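You operate a simulated robot arm through the tools that you are given. There is no shell and no other tool. Be economical: measure what you need, move in short steps, check, and stop when the job is done.

Carry out the task below with a simulated robot arm. There is one attempt and no reset: what you move stays moved.

TASK
Fetch the teal block and set it on top of the wooden block on the work bench.
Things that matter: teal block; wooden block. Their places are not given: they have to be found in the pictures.

It is judged by the outcome, as a careful person would: the job done as asked, and still so three seconds after it is handed in. It fails if anything else is knocked over, pushed out of place, dropped, spilled or broken.

THE ROBOT
A 7-joint arm with a two-finger parallel gripper, fixed in place. Base frame: the origin is at the foot of the arm, x ahead of it, y to its left, z up; the work surface is at about z = 0. Lengths are in mm, angles in rad, forces in N, time in s.
With the tool pointing down near the work surface it reaches from about 220 to 580 mm from the base axis. Its first joint turns from -1.152 to 1.152 rad. Payload 2.5 kg.
Tool frame: the origin (TCP) lies between the finger pads and is the grasp point; the fingertips stand 23 mm ahead of it; z points along the fingers, y is the line along which they close. The gripper opens to 94 mm. The fingers are 38 mm wide and 10 mm thick; the gripper's body (54 by 96 mm) begins 39 mm behind the TCP.
Orientation is that of the tool frame in the base frame, as a unit quaternion [x, y, z, w]. With the fingers straight down and closing along the base's y, the tool's x points along the base's -x, its y along +y and its z along -z.

THE INTERFACE
- The arm moves only by the tool servo_tool. Its argument "rows" is text: rows parted by semicolons, each of 5 numbers parted by spaces: the shift along the tool's x, y, z in mm, then the turn about the tool's z in rad, then the opening, from 0 (shut) to 1 (fully open). In form: dx dy dz spin hand; .... A call has 1 to 20 rows; each row shifts and turns the commanded pose from where the row before left it, along the tool's axes as they then stand. A row lasts 0.2 s, in which the tool goes at most 50 mm and 0.15 rad; a call with a longer step from one row to the next is refused whole, and so is a gripper value outside its range. A pose out of reach is approached as far as the arm can. The call stops where the force on the tool passes 40 N (or 10 N more than at its start, if that is more) or the arm is blocked; 0.2 s more then pass. The fingers move at their own pace (about 108 mm/s each) and stop on an object; they squeeze with about 31 N. The grip force told is the motor's: it shows also when the fingers shut on nothing. Time passes only in rows, and 0.2 s behind the last, so rows that do not move let the fingers close. It gives the time, the measured TCP pose, the force on the tool (base axes), the opening and the grip force at its end, in the units of the frame above (readings bear some noise), and new pictures: "views" is both (left out), scene, wrist or none.
- Cameras (640 x 400 px; columns grow to the right, rows downward): "scene" is fixed at [114, -401.6, 558.5]; the picture's right is [0.87, -0.50, 0.00], its down [-0.23, -0.39, -0.89] and it looks along [0.45, 0.77, -0.45] (base axes); focal length 333 px, centre (320, 200). "wrist" rides on the gripper at [-39, 0, -44] in the tool frame; the picture's right is [0.00, -1.00, 0.00], its down [0.97, 0.00, -0.24] and it looks along [0.24, 0.00, 0.97] (tool axes); focal length 218 px, centre (320, 200).
- probe_pixels(camera, pixels): for up to 12 pixels [column, row] of the newest picture of that camera ("zoom" is the newest enlarged one), the place [x, y, z] in the base frame of the surface seen there, good to about 2 mm. No time passes.
- zoom(camera, box): a new picture of the part [left, top, right, bottom] of that camera's present view, enlarged. No time passes.
- job_done(): hands the job in; it is judged then, once.

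Work in short steps. Measure before you move; look again where a grasp or a placing could have gone wrong, and mend it. You have 60 turns and 120 pictures in all, the two below and enlarged ones among them. Open the gripper and draw the arm clear of the work before you hand the job in, unless the task says otherwise; then end with one line.

The tools are called after "Call:" as a command line: name --argument value ..., lists and objects as JSON in quotes. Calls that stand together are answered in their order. servo_tool: Moves the arm, as the interface text tells. Its arguments: {"type":"object","properties":{"rows":{"type":"string"},"views":{"type":"string","enum":["both","scene","wrist","none"]}},"required":["rows"]} The other tools are called the same way: probe_pixels (camera, pixels) gives the place of the surface under pixels of a picture; zoom (camera, box) takes an enlarged picture of a part of a camera's view; job_done () hands the job in.

At the start:

```text
t: 0.0
eef_pos: [385.8, 202.6, 304.9]
ee_rot: [-0.001, 1.0, 0.0, 0.0]
ft_force: [-0.2, 0.1, 0.4]
opening: 94.1
gripper_force: 0.1
```

scene: 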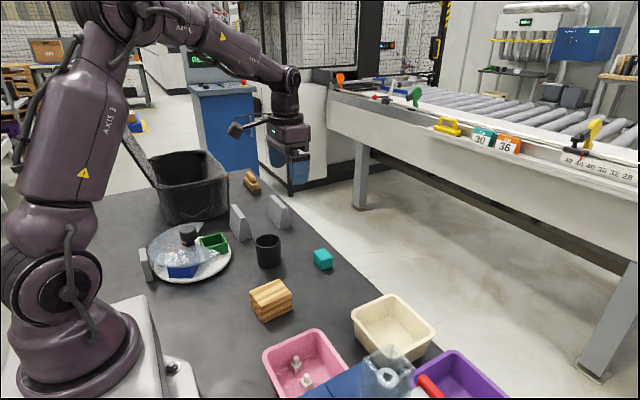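
wrist: 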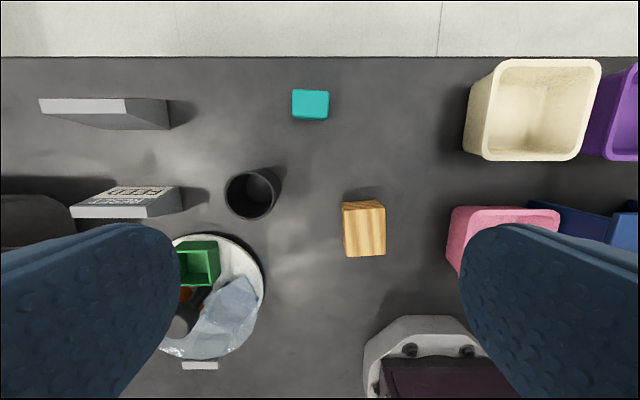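

The teal block is at wrist (311,104) and the wooden block at (364,228). I'll zoom in and probe both.

Call:
probe_pixels --camera "wrist" --pixels '[[296, 92], [326, 92], [295, 115], [326, 115], [311, 104], [344, 206], [383, 204], [347, 252], [384, 252], [364, 228], [335, 150]]'

Call:
zoom --camera "scene" --box '[230, 220, 350, 330]'

Call:
zoom --camera "wrist" --box '[270, 70, 420, 270]'

```text
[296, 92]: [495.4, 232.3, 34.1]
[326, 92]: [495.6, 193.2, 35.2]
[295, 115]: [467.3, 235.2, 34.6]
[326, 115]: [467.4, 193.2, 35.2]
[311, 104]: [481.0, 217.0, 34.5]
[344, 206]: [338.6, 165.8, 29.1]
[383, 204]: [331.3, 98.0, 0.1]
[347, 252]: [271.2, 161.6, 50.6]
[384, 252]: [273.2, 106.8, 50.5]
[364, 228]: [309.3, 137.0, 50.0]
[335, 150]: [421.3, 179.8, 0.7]
```

```text
3.64 times, centred on (290, 275) of scene
```

zoom: 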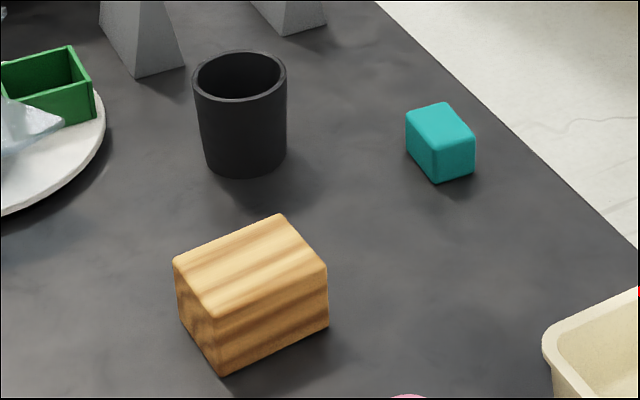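

```text
2.00 times, centred on (345, 170) of wrist
```

zoom: 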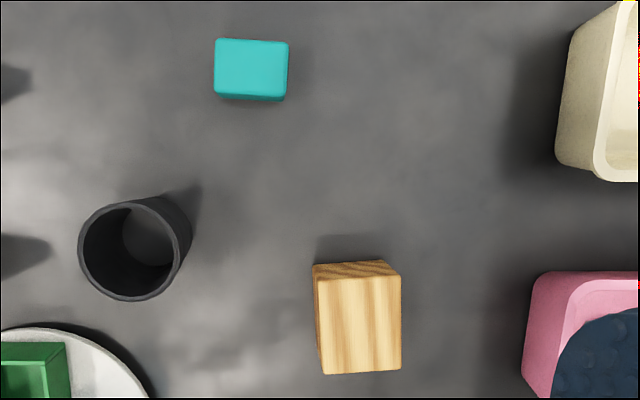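

The teal block's top is at z≈35, centred near (481, 214), and it measures about 32×46 mm. The wooden block's top is at z≈50. I'll move above the teal block with the gripper open and look again.

Call:
servo_tool --rows "-32 4 20 0 1; -32 4 40 0 1; -31 3 45 0 1; 0 0 40 0 1; 0 0 0 0 1"

```text
refused: row 2 steps farther than a row can; nothing moved
```

Call:
servo_tool --rows "-32 4 20 0 1; -32 4 30 0 1; -31 3 35 0 1; 0 0 40 0 1; 0 0 20 0 1; 0 0 0 0 1"

```text
t: 1.4
eef_pos: [481.6, 214.0, 159.9]
ee_rot: [0.0, 1.0, 0.0, 0.001]
ft_force: [-0.4, -0.2, -0.1]
opening: 94.0
gripper_force: 0.0
```

scene: 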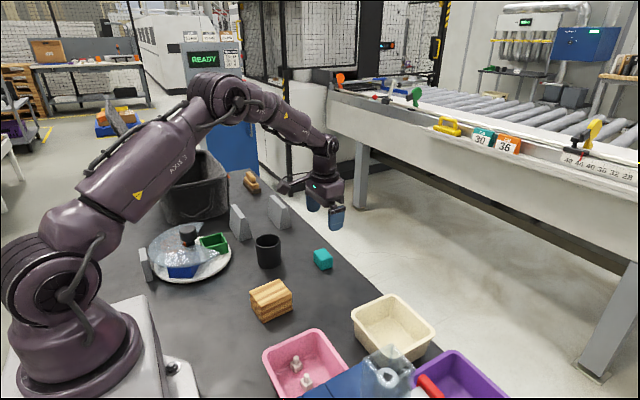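
wrist: 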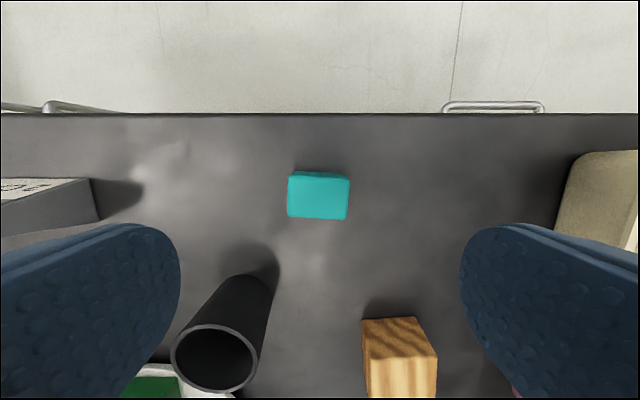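

The block is in view at wrist (318,197), so I'll measure its edges more closely.

Call:
probe_pixels --camera "wrist" --pixels '[[290, 197], [346, 199], [318, 179], [318, 216], [292, 180], [345, 181], [291, 214], [343, 216]]'

```text
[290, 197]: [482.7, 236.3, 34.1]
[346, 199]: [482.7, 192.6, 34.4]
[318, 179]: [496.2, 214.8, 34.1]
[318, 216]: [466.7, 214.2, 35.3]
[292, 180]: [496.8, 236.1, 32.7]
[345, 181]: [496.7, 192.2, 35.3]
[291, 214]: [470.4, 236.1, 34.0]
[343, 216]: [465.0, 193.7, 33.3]
```

The block's centre is (481.5, 214.5), yawed about 0.05 rad. I'll descend to TCP z=30 with a small spin and then close.

Call:
servo_tool --rows "0 0.5 40 0.05 1; 0 0 40 0 1; 0 0 30 0 1; 0 0 20 0 1; 0 0 0 0 1"

Call:
servo_tool --rows "0 0 0 0 0; 0 0 0 0 0; 0 0 0 0 0; 0 0 0 0 0"

```text
t: 2.6
eef_pos: [480.2, 214.3, 29.7]
ee_rot: [0.025, 1.0, 0.0, 0.0]
ft_force: [-0.5, -0.5, -0.3]
opening: 93.9
gripper_force: 0.1
```

scene: 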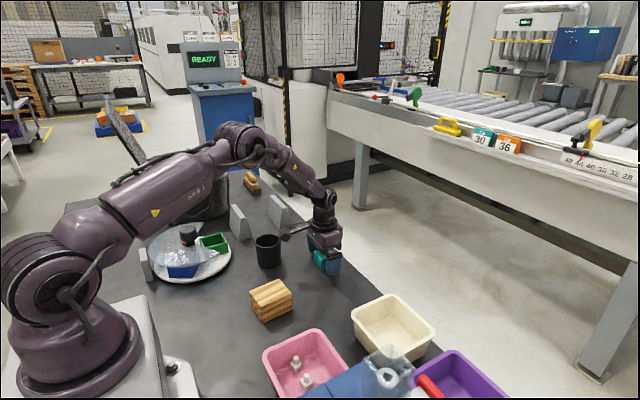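
wrist: 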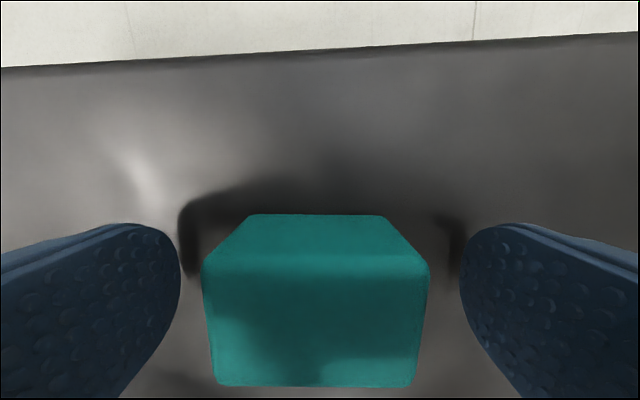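

```text
t: 3.6
eef_pos: [480.6, 213.4, 29.8]
ee_rot: [0.027, 1.0, 0.0, 0.001]
ft_force: [0.1, -0.1, 0.0]
opening: 49.1
gripper_force: 30.7
```

scene: 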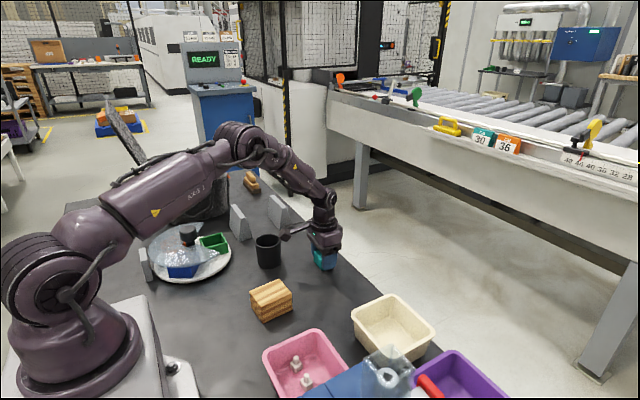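
wrist: 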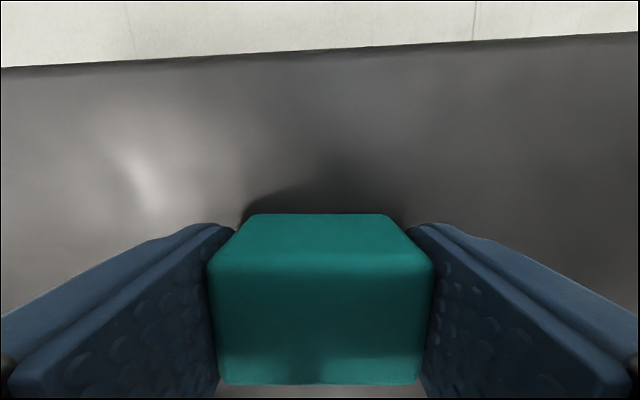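

It's gripped, with an opening of 49 mm. I'll lift it straight up and measure the top of the wooden block in the scene view.

Call:
servo_tool --rows "0 0 -20 0 0; 0 0 -40 0 0; 0 0 -40 0 0; 0 0 -40 0 0; 0 0 0 -0.05 0; 0 0 0 0 0"

Call:
zoom --camera "scene" --box '[240, 270, 304, 330]'

```text
t: 5.0
eef_pos: [481.1, 215.5, 170.4]
ee_rot: [0.0, 1.0, 0.0, 0.0]
ft_force: [-0.1, -0.4, 0.2]
opening: 49.2
gripper_force: 31.1
```

scene: 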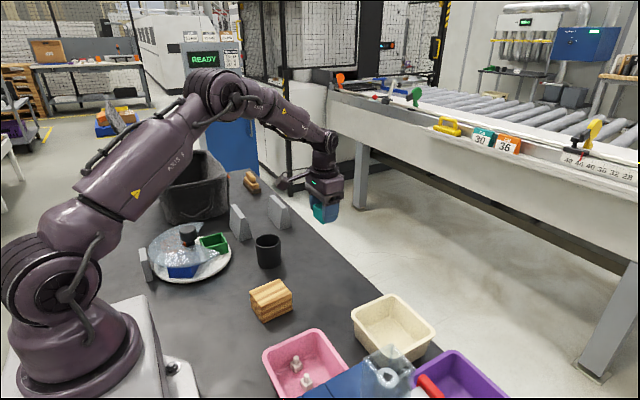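
wrist: 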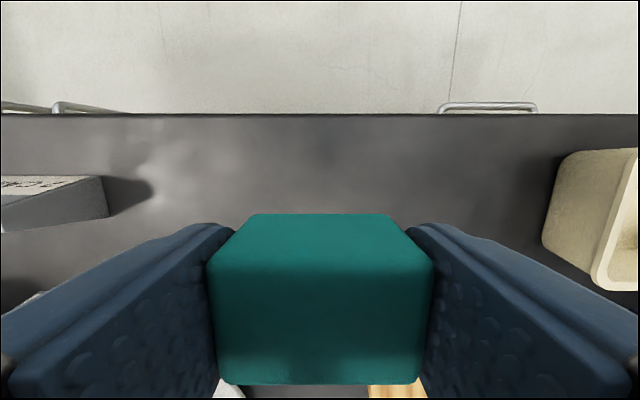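

```text
6.67 times, centred on (272, 300) of scene
```

zoom: 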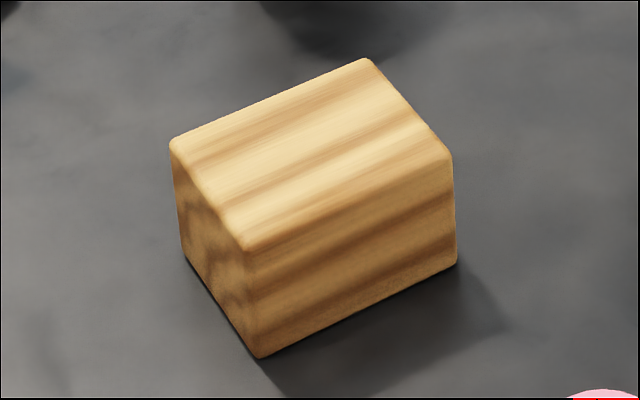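

Call:
probe_pixels --camera "zoom" --pixels '[[180, 143], [366, 65], [442, 154], [248, 240], [310, 150], [272, 102], [345, 200], [213, 190], [405, 110]]'

```text
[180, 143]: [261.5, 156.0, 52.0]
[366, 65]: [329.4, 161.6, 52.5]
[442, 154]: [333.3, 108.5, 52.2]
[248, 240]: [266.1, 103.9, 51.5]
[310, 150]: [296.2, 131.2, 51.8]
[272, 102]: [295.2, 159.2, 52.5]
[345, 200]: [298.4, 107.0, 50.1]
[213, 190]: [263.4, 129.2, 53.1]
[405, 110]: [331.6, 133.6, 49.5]
```

The wooden top is centred at (297.5, 132.5), z≈51, yawed +0.075 rad and about 70×53 mm. I'll carry the teal block over it at height and align the yaw.

Call:
servo_tool --rows "20 -9 0 0 0; 37 -17 0 0 0; 37 -17 0 0 0; 37 -17 0 0 0; 35 -15 0 0 0; 18 -8 0 0 0; 0 0 20 -0.075 0; 0 0 20 0 0; 0 0 0 0 0"

Call:
zoom --camera "scene" --box '[200, 200, 360, 330]'

```text
t: 7.0
eef_pos: [295.3, 131.4, 129.6]
ee_rot: [-0.037, 0.999, 0.001, 0.0]
ft_force: [0.2, -0.3, -0.6]
opening: 49.1
gripper_force: 31.3
```

scene: 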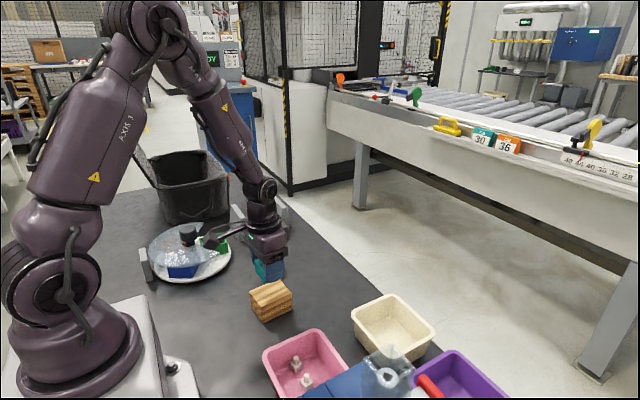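
wrist: 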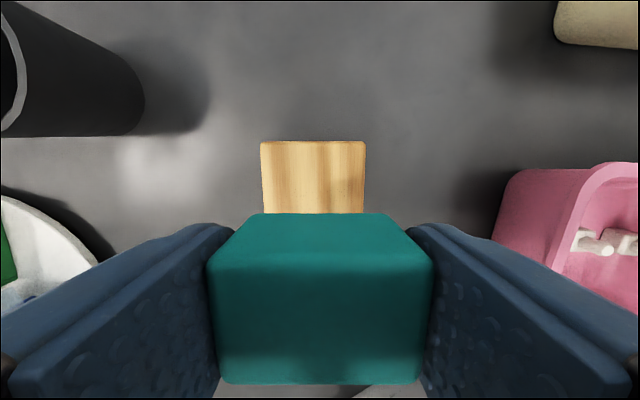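

```text
3.08 times, centred on (280, 265) of scene
```

zoom: 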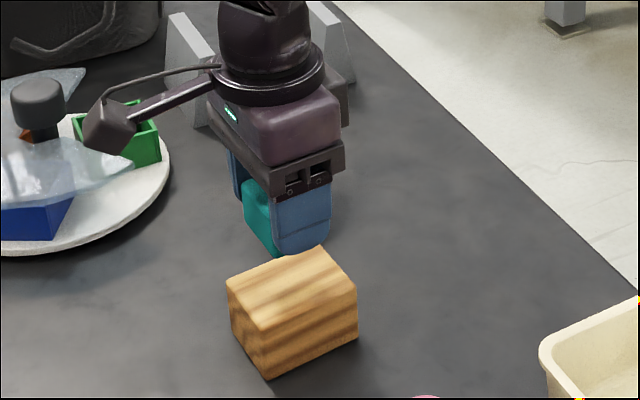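

An appendage sticks out from the gripper at zoom (110,130), near the dish. I'll check its height against the dish items before lowering.

Call:
probe_pixels --camera "zoom" --pixels '[[105, 150], [90, 130], [125, 150], [115, 115], [170, 95], [38, 90], [140, 110], [150, 160], [60, 170], [100, 190], [290, 285]]'

Call:
probe_pixels --camera "wrist" --pixels '[[264, 145], [362, 145], [313, 143], [264, 200], [362, 200], [590, 165], [530, 172]]'

```text
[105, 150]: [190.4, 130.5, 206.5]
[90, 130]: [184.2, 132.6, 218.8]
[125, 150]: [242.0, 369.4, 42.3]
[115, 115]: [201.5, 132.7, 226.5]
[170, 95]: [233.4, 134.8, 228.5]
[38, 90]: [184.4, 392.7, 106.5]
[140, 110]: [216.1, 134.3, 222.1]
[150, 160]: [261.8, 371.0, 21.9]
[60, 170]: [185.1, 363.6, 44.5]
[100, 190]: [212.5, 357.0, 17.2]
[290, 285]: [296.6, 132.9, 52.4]
```

```text
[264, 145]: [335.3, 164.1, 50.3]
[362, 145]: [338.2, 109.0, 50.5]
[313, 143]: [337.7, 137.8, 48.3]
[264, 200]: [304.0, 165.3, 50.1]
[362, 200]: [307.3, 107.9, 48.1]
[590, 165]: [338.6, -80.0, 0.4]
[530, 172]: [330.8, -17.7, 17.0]
```

The appendage is at z>200, well clear of everything. Combining both views puts the wood's centre near (299, 134), so I'll make a small shift and lower to just above contact.

Call:
servo_tool --rows "-3 2.5 15 0 0; 0 0 20 0 0; 0 0 10 0 0; 0 0 0 0 0"

Call:
zoom --camera "scene" --box '[225, 230, 321, 330]'

```text
t: 8.0
eef_pos: [300.5, 133.5, 84.8]
ee_rot: [-0.038, 0.999, 0.0, 0.0]
ft_force: [-0.2, 0.1, -1.0]
opening: 49.4
gripper_force: 31.4
```

scene: 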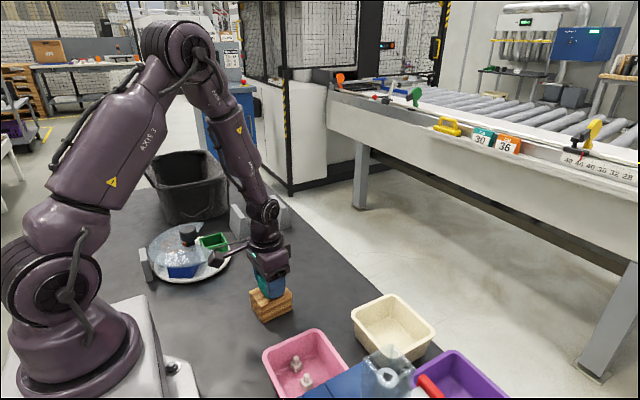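
wrist: 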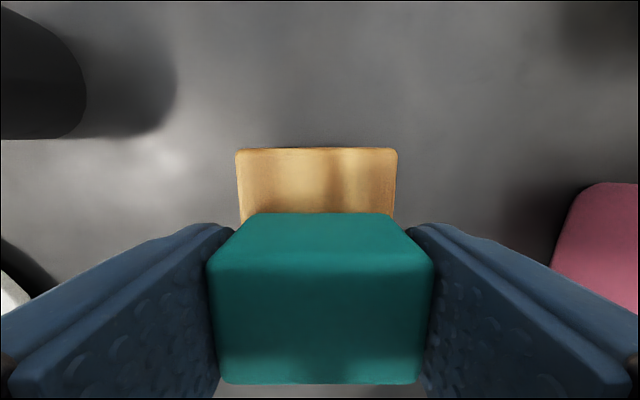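

```text
4.00 times, centred on (273, 280) of scene
```

zoom: 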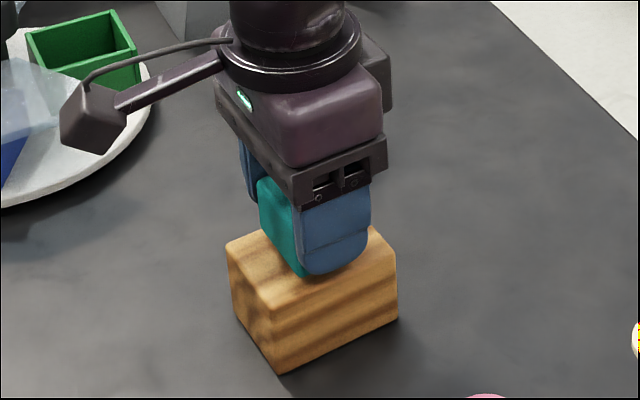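

The block is well centred, with about 4 mm to go. I'll lower in 1 mm steps and watch the force.

Call:
servo_tool --rows "0 0 1 0 0; 0 0 1 0 0; 0 0 1 0 0; 0 0 0 0 0" --views "none"

Call:
servo_tool --rows "0 0 0.7 0 0; 0 0 0 0 0" --views "none"

```text
t: 9.0
eef_pos: [299.2, 133.7, 81.9]
ee_rot: [-0.038, 0.999, 0.0, 0.001]
ft_force: [0.1, 0.8, -0.9]
opening: 49.4
gripper_force: 31.1
```

```text
t: 9.6
eef_pos: [300.0, 133.2, 80.5]
ee_rot: [-0.038, 0.999, -0.001, 0.001]
ft_force: [0.4, -0.3, -0.5]
opening: 49.3
gripper_force: 31.6
```

No contact force yet, so I'll go a little lower.

Call:
servo_tool --rows "0 0 0.7 0 0; 0 0 0 0 0" --views "none"

Call:
zoom --camera "scene" --box '[245, 260, 301, 320]'

```text
t: 10.2
eef_pos: [299.6, 133.7, 80.6]
ee_rot: [-0.038, 0.999, 0.0, 0.0]
ft_force: [0.1, 0.7, -0.6]
opening: 49.3
gripper_force: 30.9
```

```text
6.67 times, centred on (273, 290) of scene
```

zoom: 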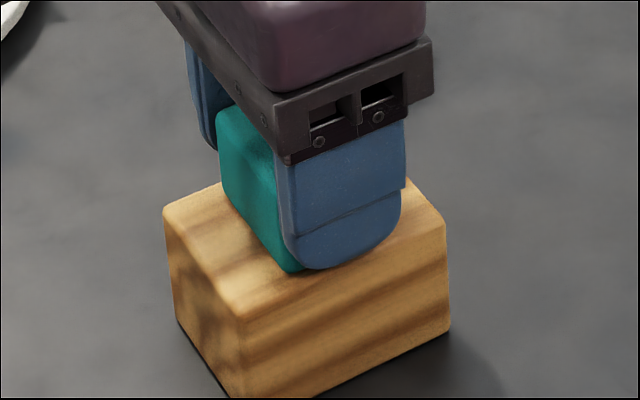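

Call:
servo_tool --rows "0 0 0.6 0 0; 0 0 0 0 0" --views "none"

```text
t: 10.8
eef_pos: [298.8, 133.7, 79.8]
ee_rot: [-0.037, 0.999, 0.0, 0.0]
ft_force: [-3.5, -1.2, 7.5]
opening: 49.4
gripper_force: 30.8
```

Contact, at 7.5 N upward. I'll open part way gently, then fully, and then rise.

Call:
servo_tool --rows "0 0 0 0 0.6; 0 0 0 0 0.75; 0 0 0 0 0.75"

Call:
servo_tool --rows "0 0 -10 0 0.75; 0 0 -30 0 0.75; 0 0 -40 0 0.75; 0 0 -40 0 0.75; 0 0 -40 0 0.75; 0 0 0 0 0.75"

Call:
zoom --camera "scene" --box '[225, 230, 321, 330]'

```text
t: 11.6
eef_pos: [299.8, 133.3, 80.9]
ee_rot: [-0.037, 0.999, 0.0, -0.001]
ft_force: [0.6, -0.1, 0.5]
opening: 70.4
gripper_force: 0.0
```

scene: 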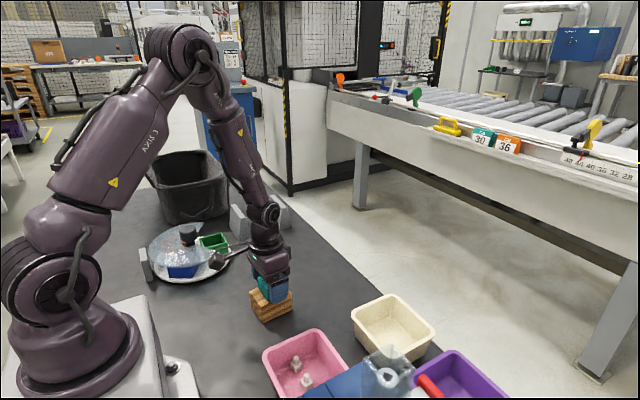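
wrist: 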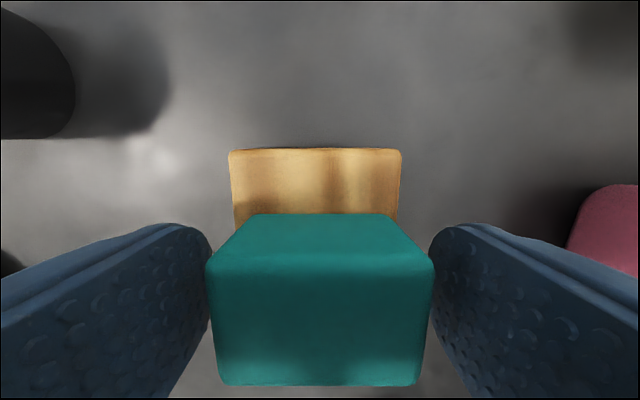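

```text
t: 13.0
eef_pos: [300.3, 133.1, 240.7]
ee_rot: [-0.037, 0.999, 0.0, 0.001]
ft_force: [0.7, -0.6, -0.3]
opening: 70.4
gripper_force: 0.2
```

scene: 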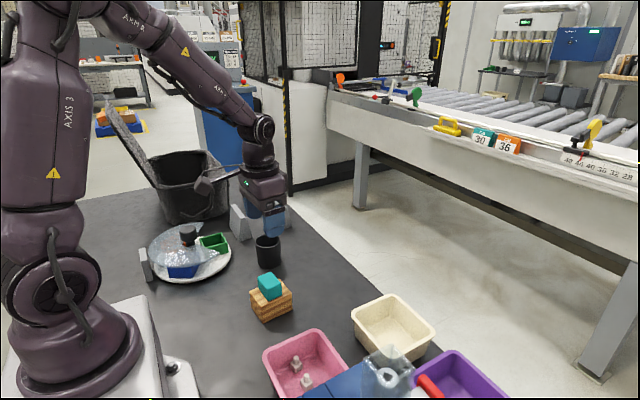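
wrist: 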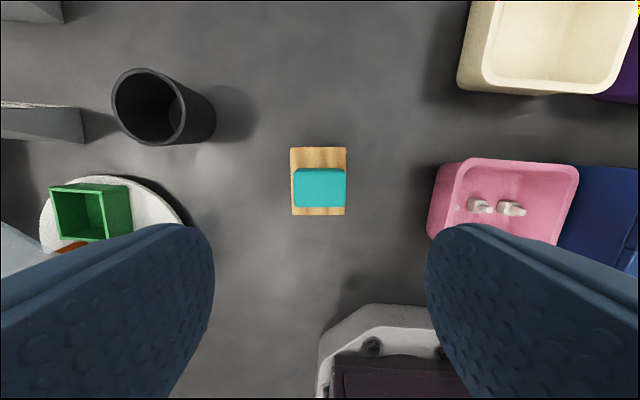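

```text
4.00 times, centred on (273, 280) of scene
```

zoom: 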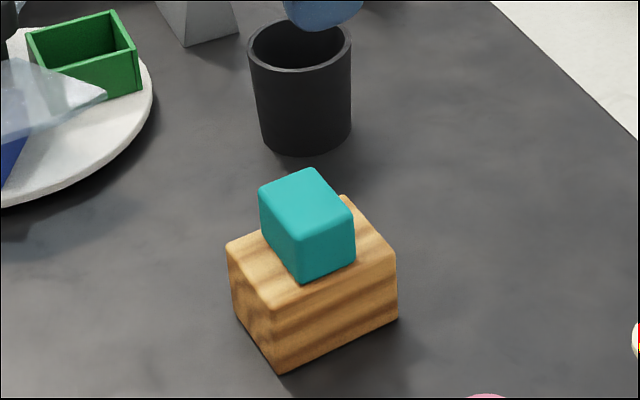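

The teal block rests flat and centred on the wooden block, and the arm is clear with the gripper open at 70 mm. I'll open the gripper fully and hand the job in.

Call:
servo_tool --rows "0 0 -30 0 1; 0 0 0 0 1; 0 0 0 0 1" --views "scene"

Call:
job_done

```text
t: 13.8
eef_pos: [300.0, 133.7, 269.5]
ee_rot: [-0.038, 0.999, 0.0, 0.001]
ft_force: [-0.8, -0.3, -0.1]
opening: 94.1
gripper_force: 0.0
```

scene: 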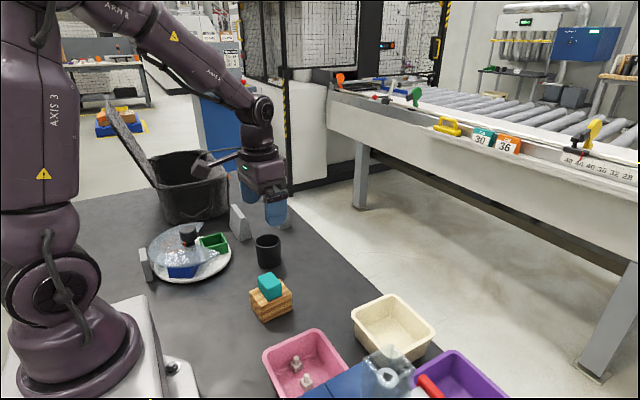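

```text
The job is handed in.
```

The teal block is sitting flat on top of the wooden block, nothing else was disturbed, and the arm is clear with the gripper open.
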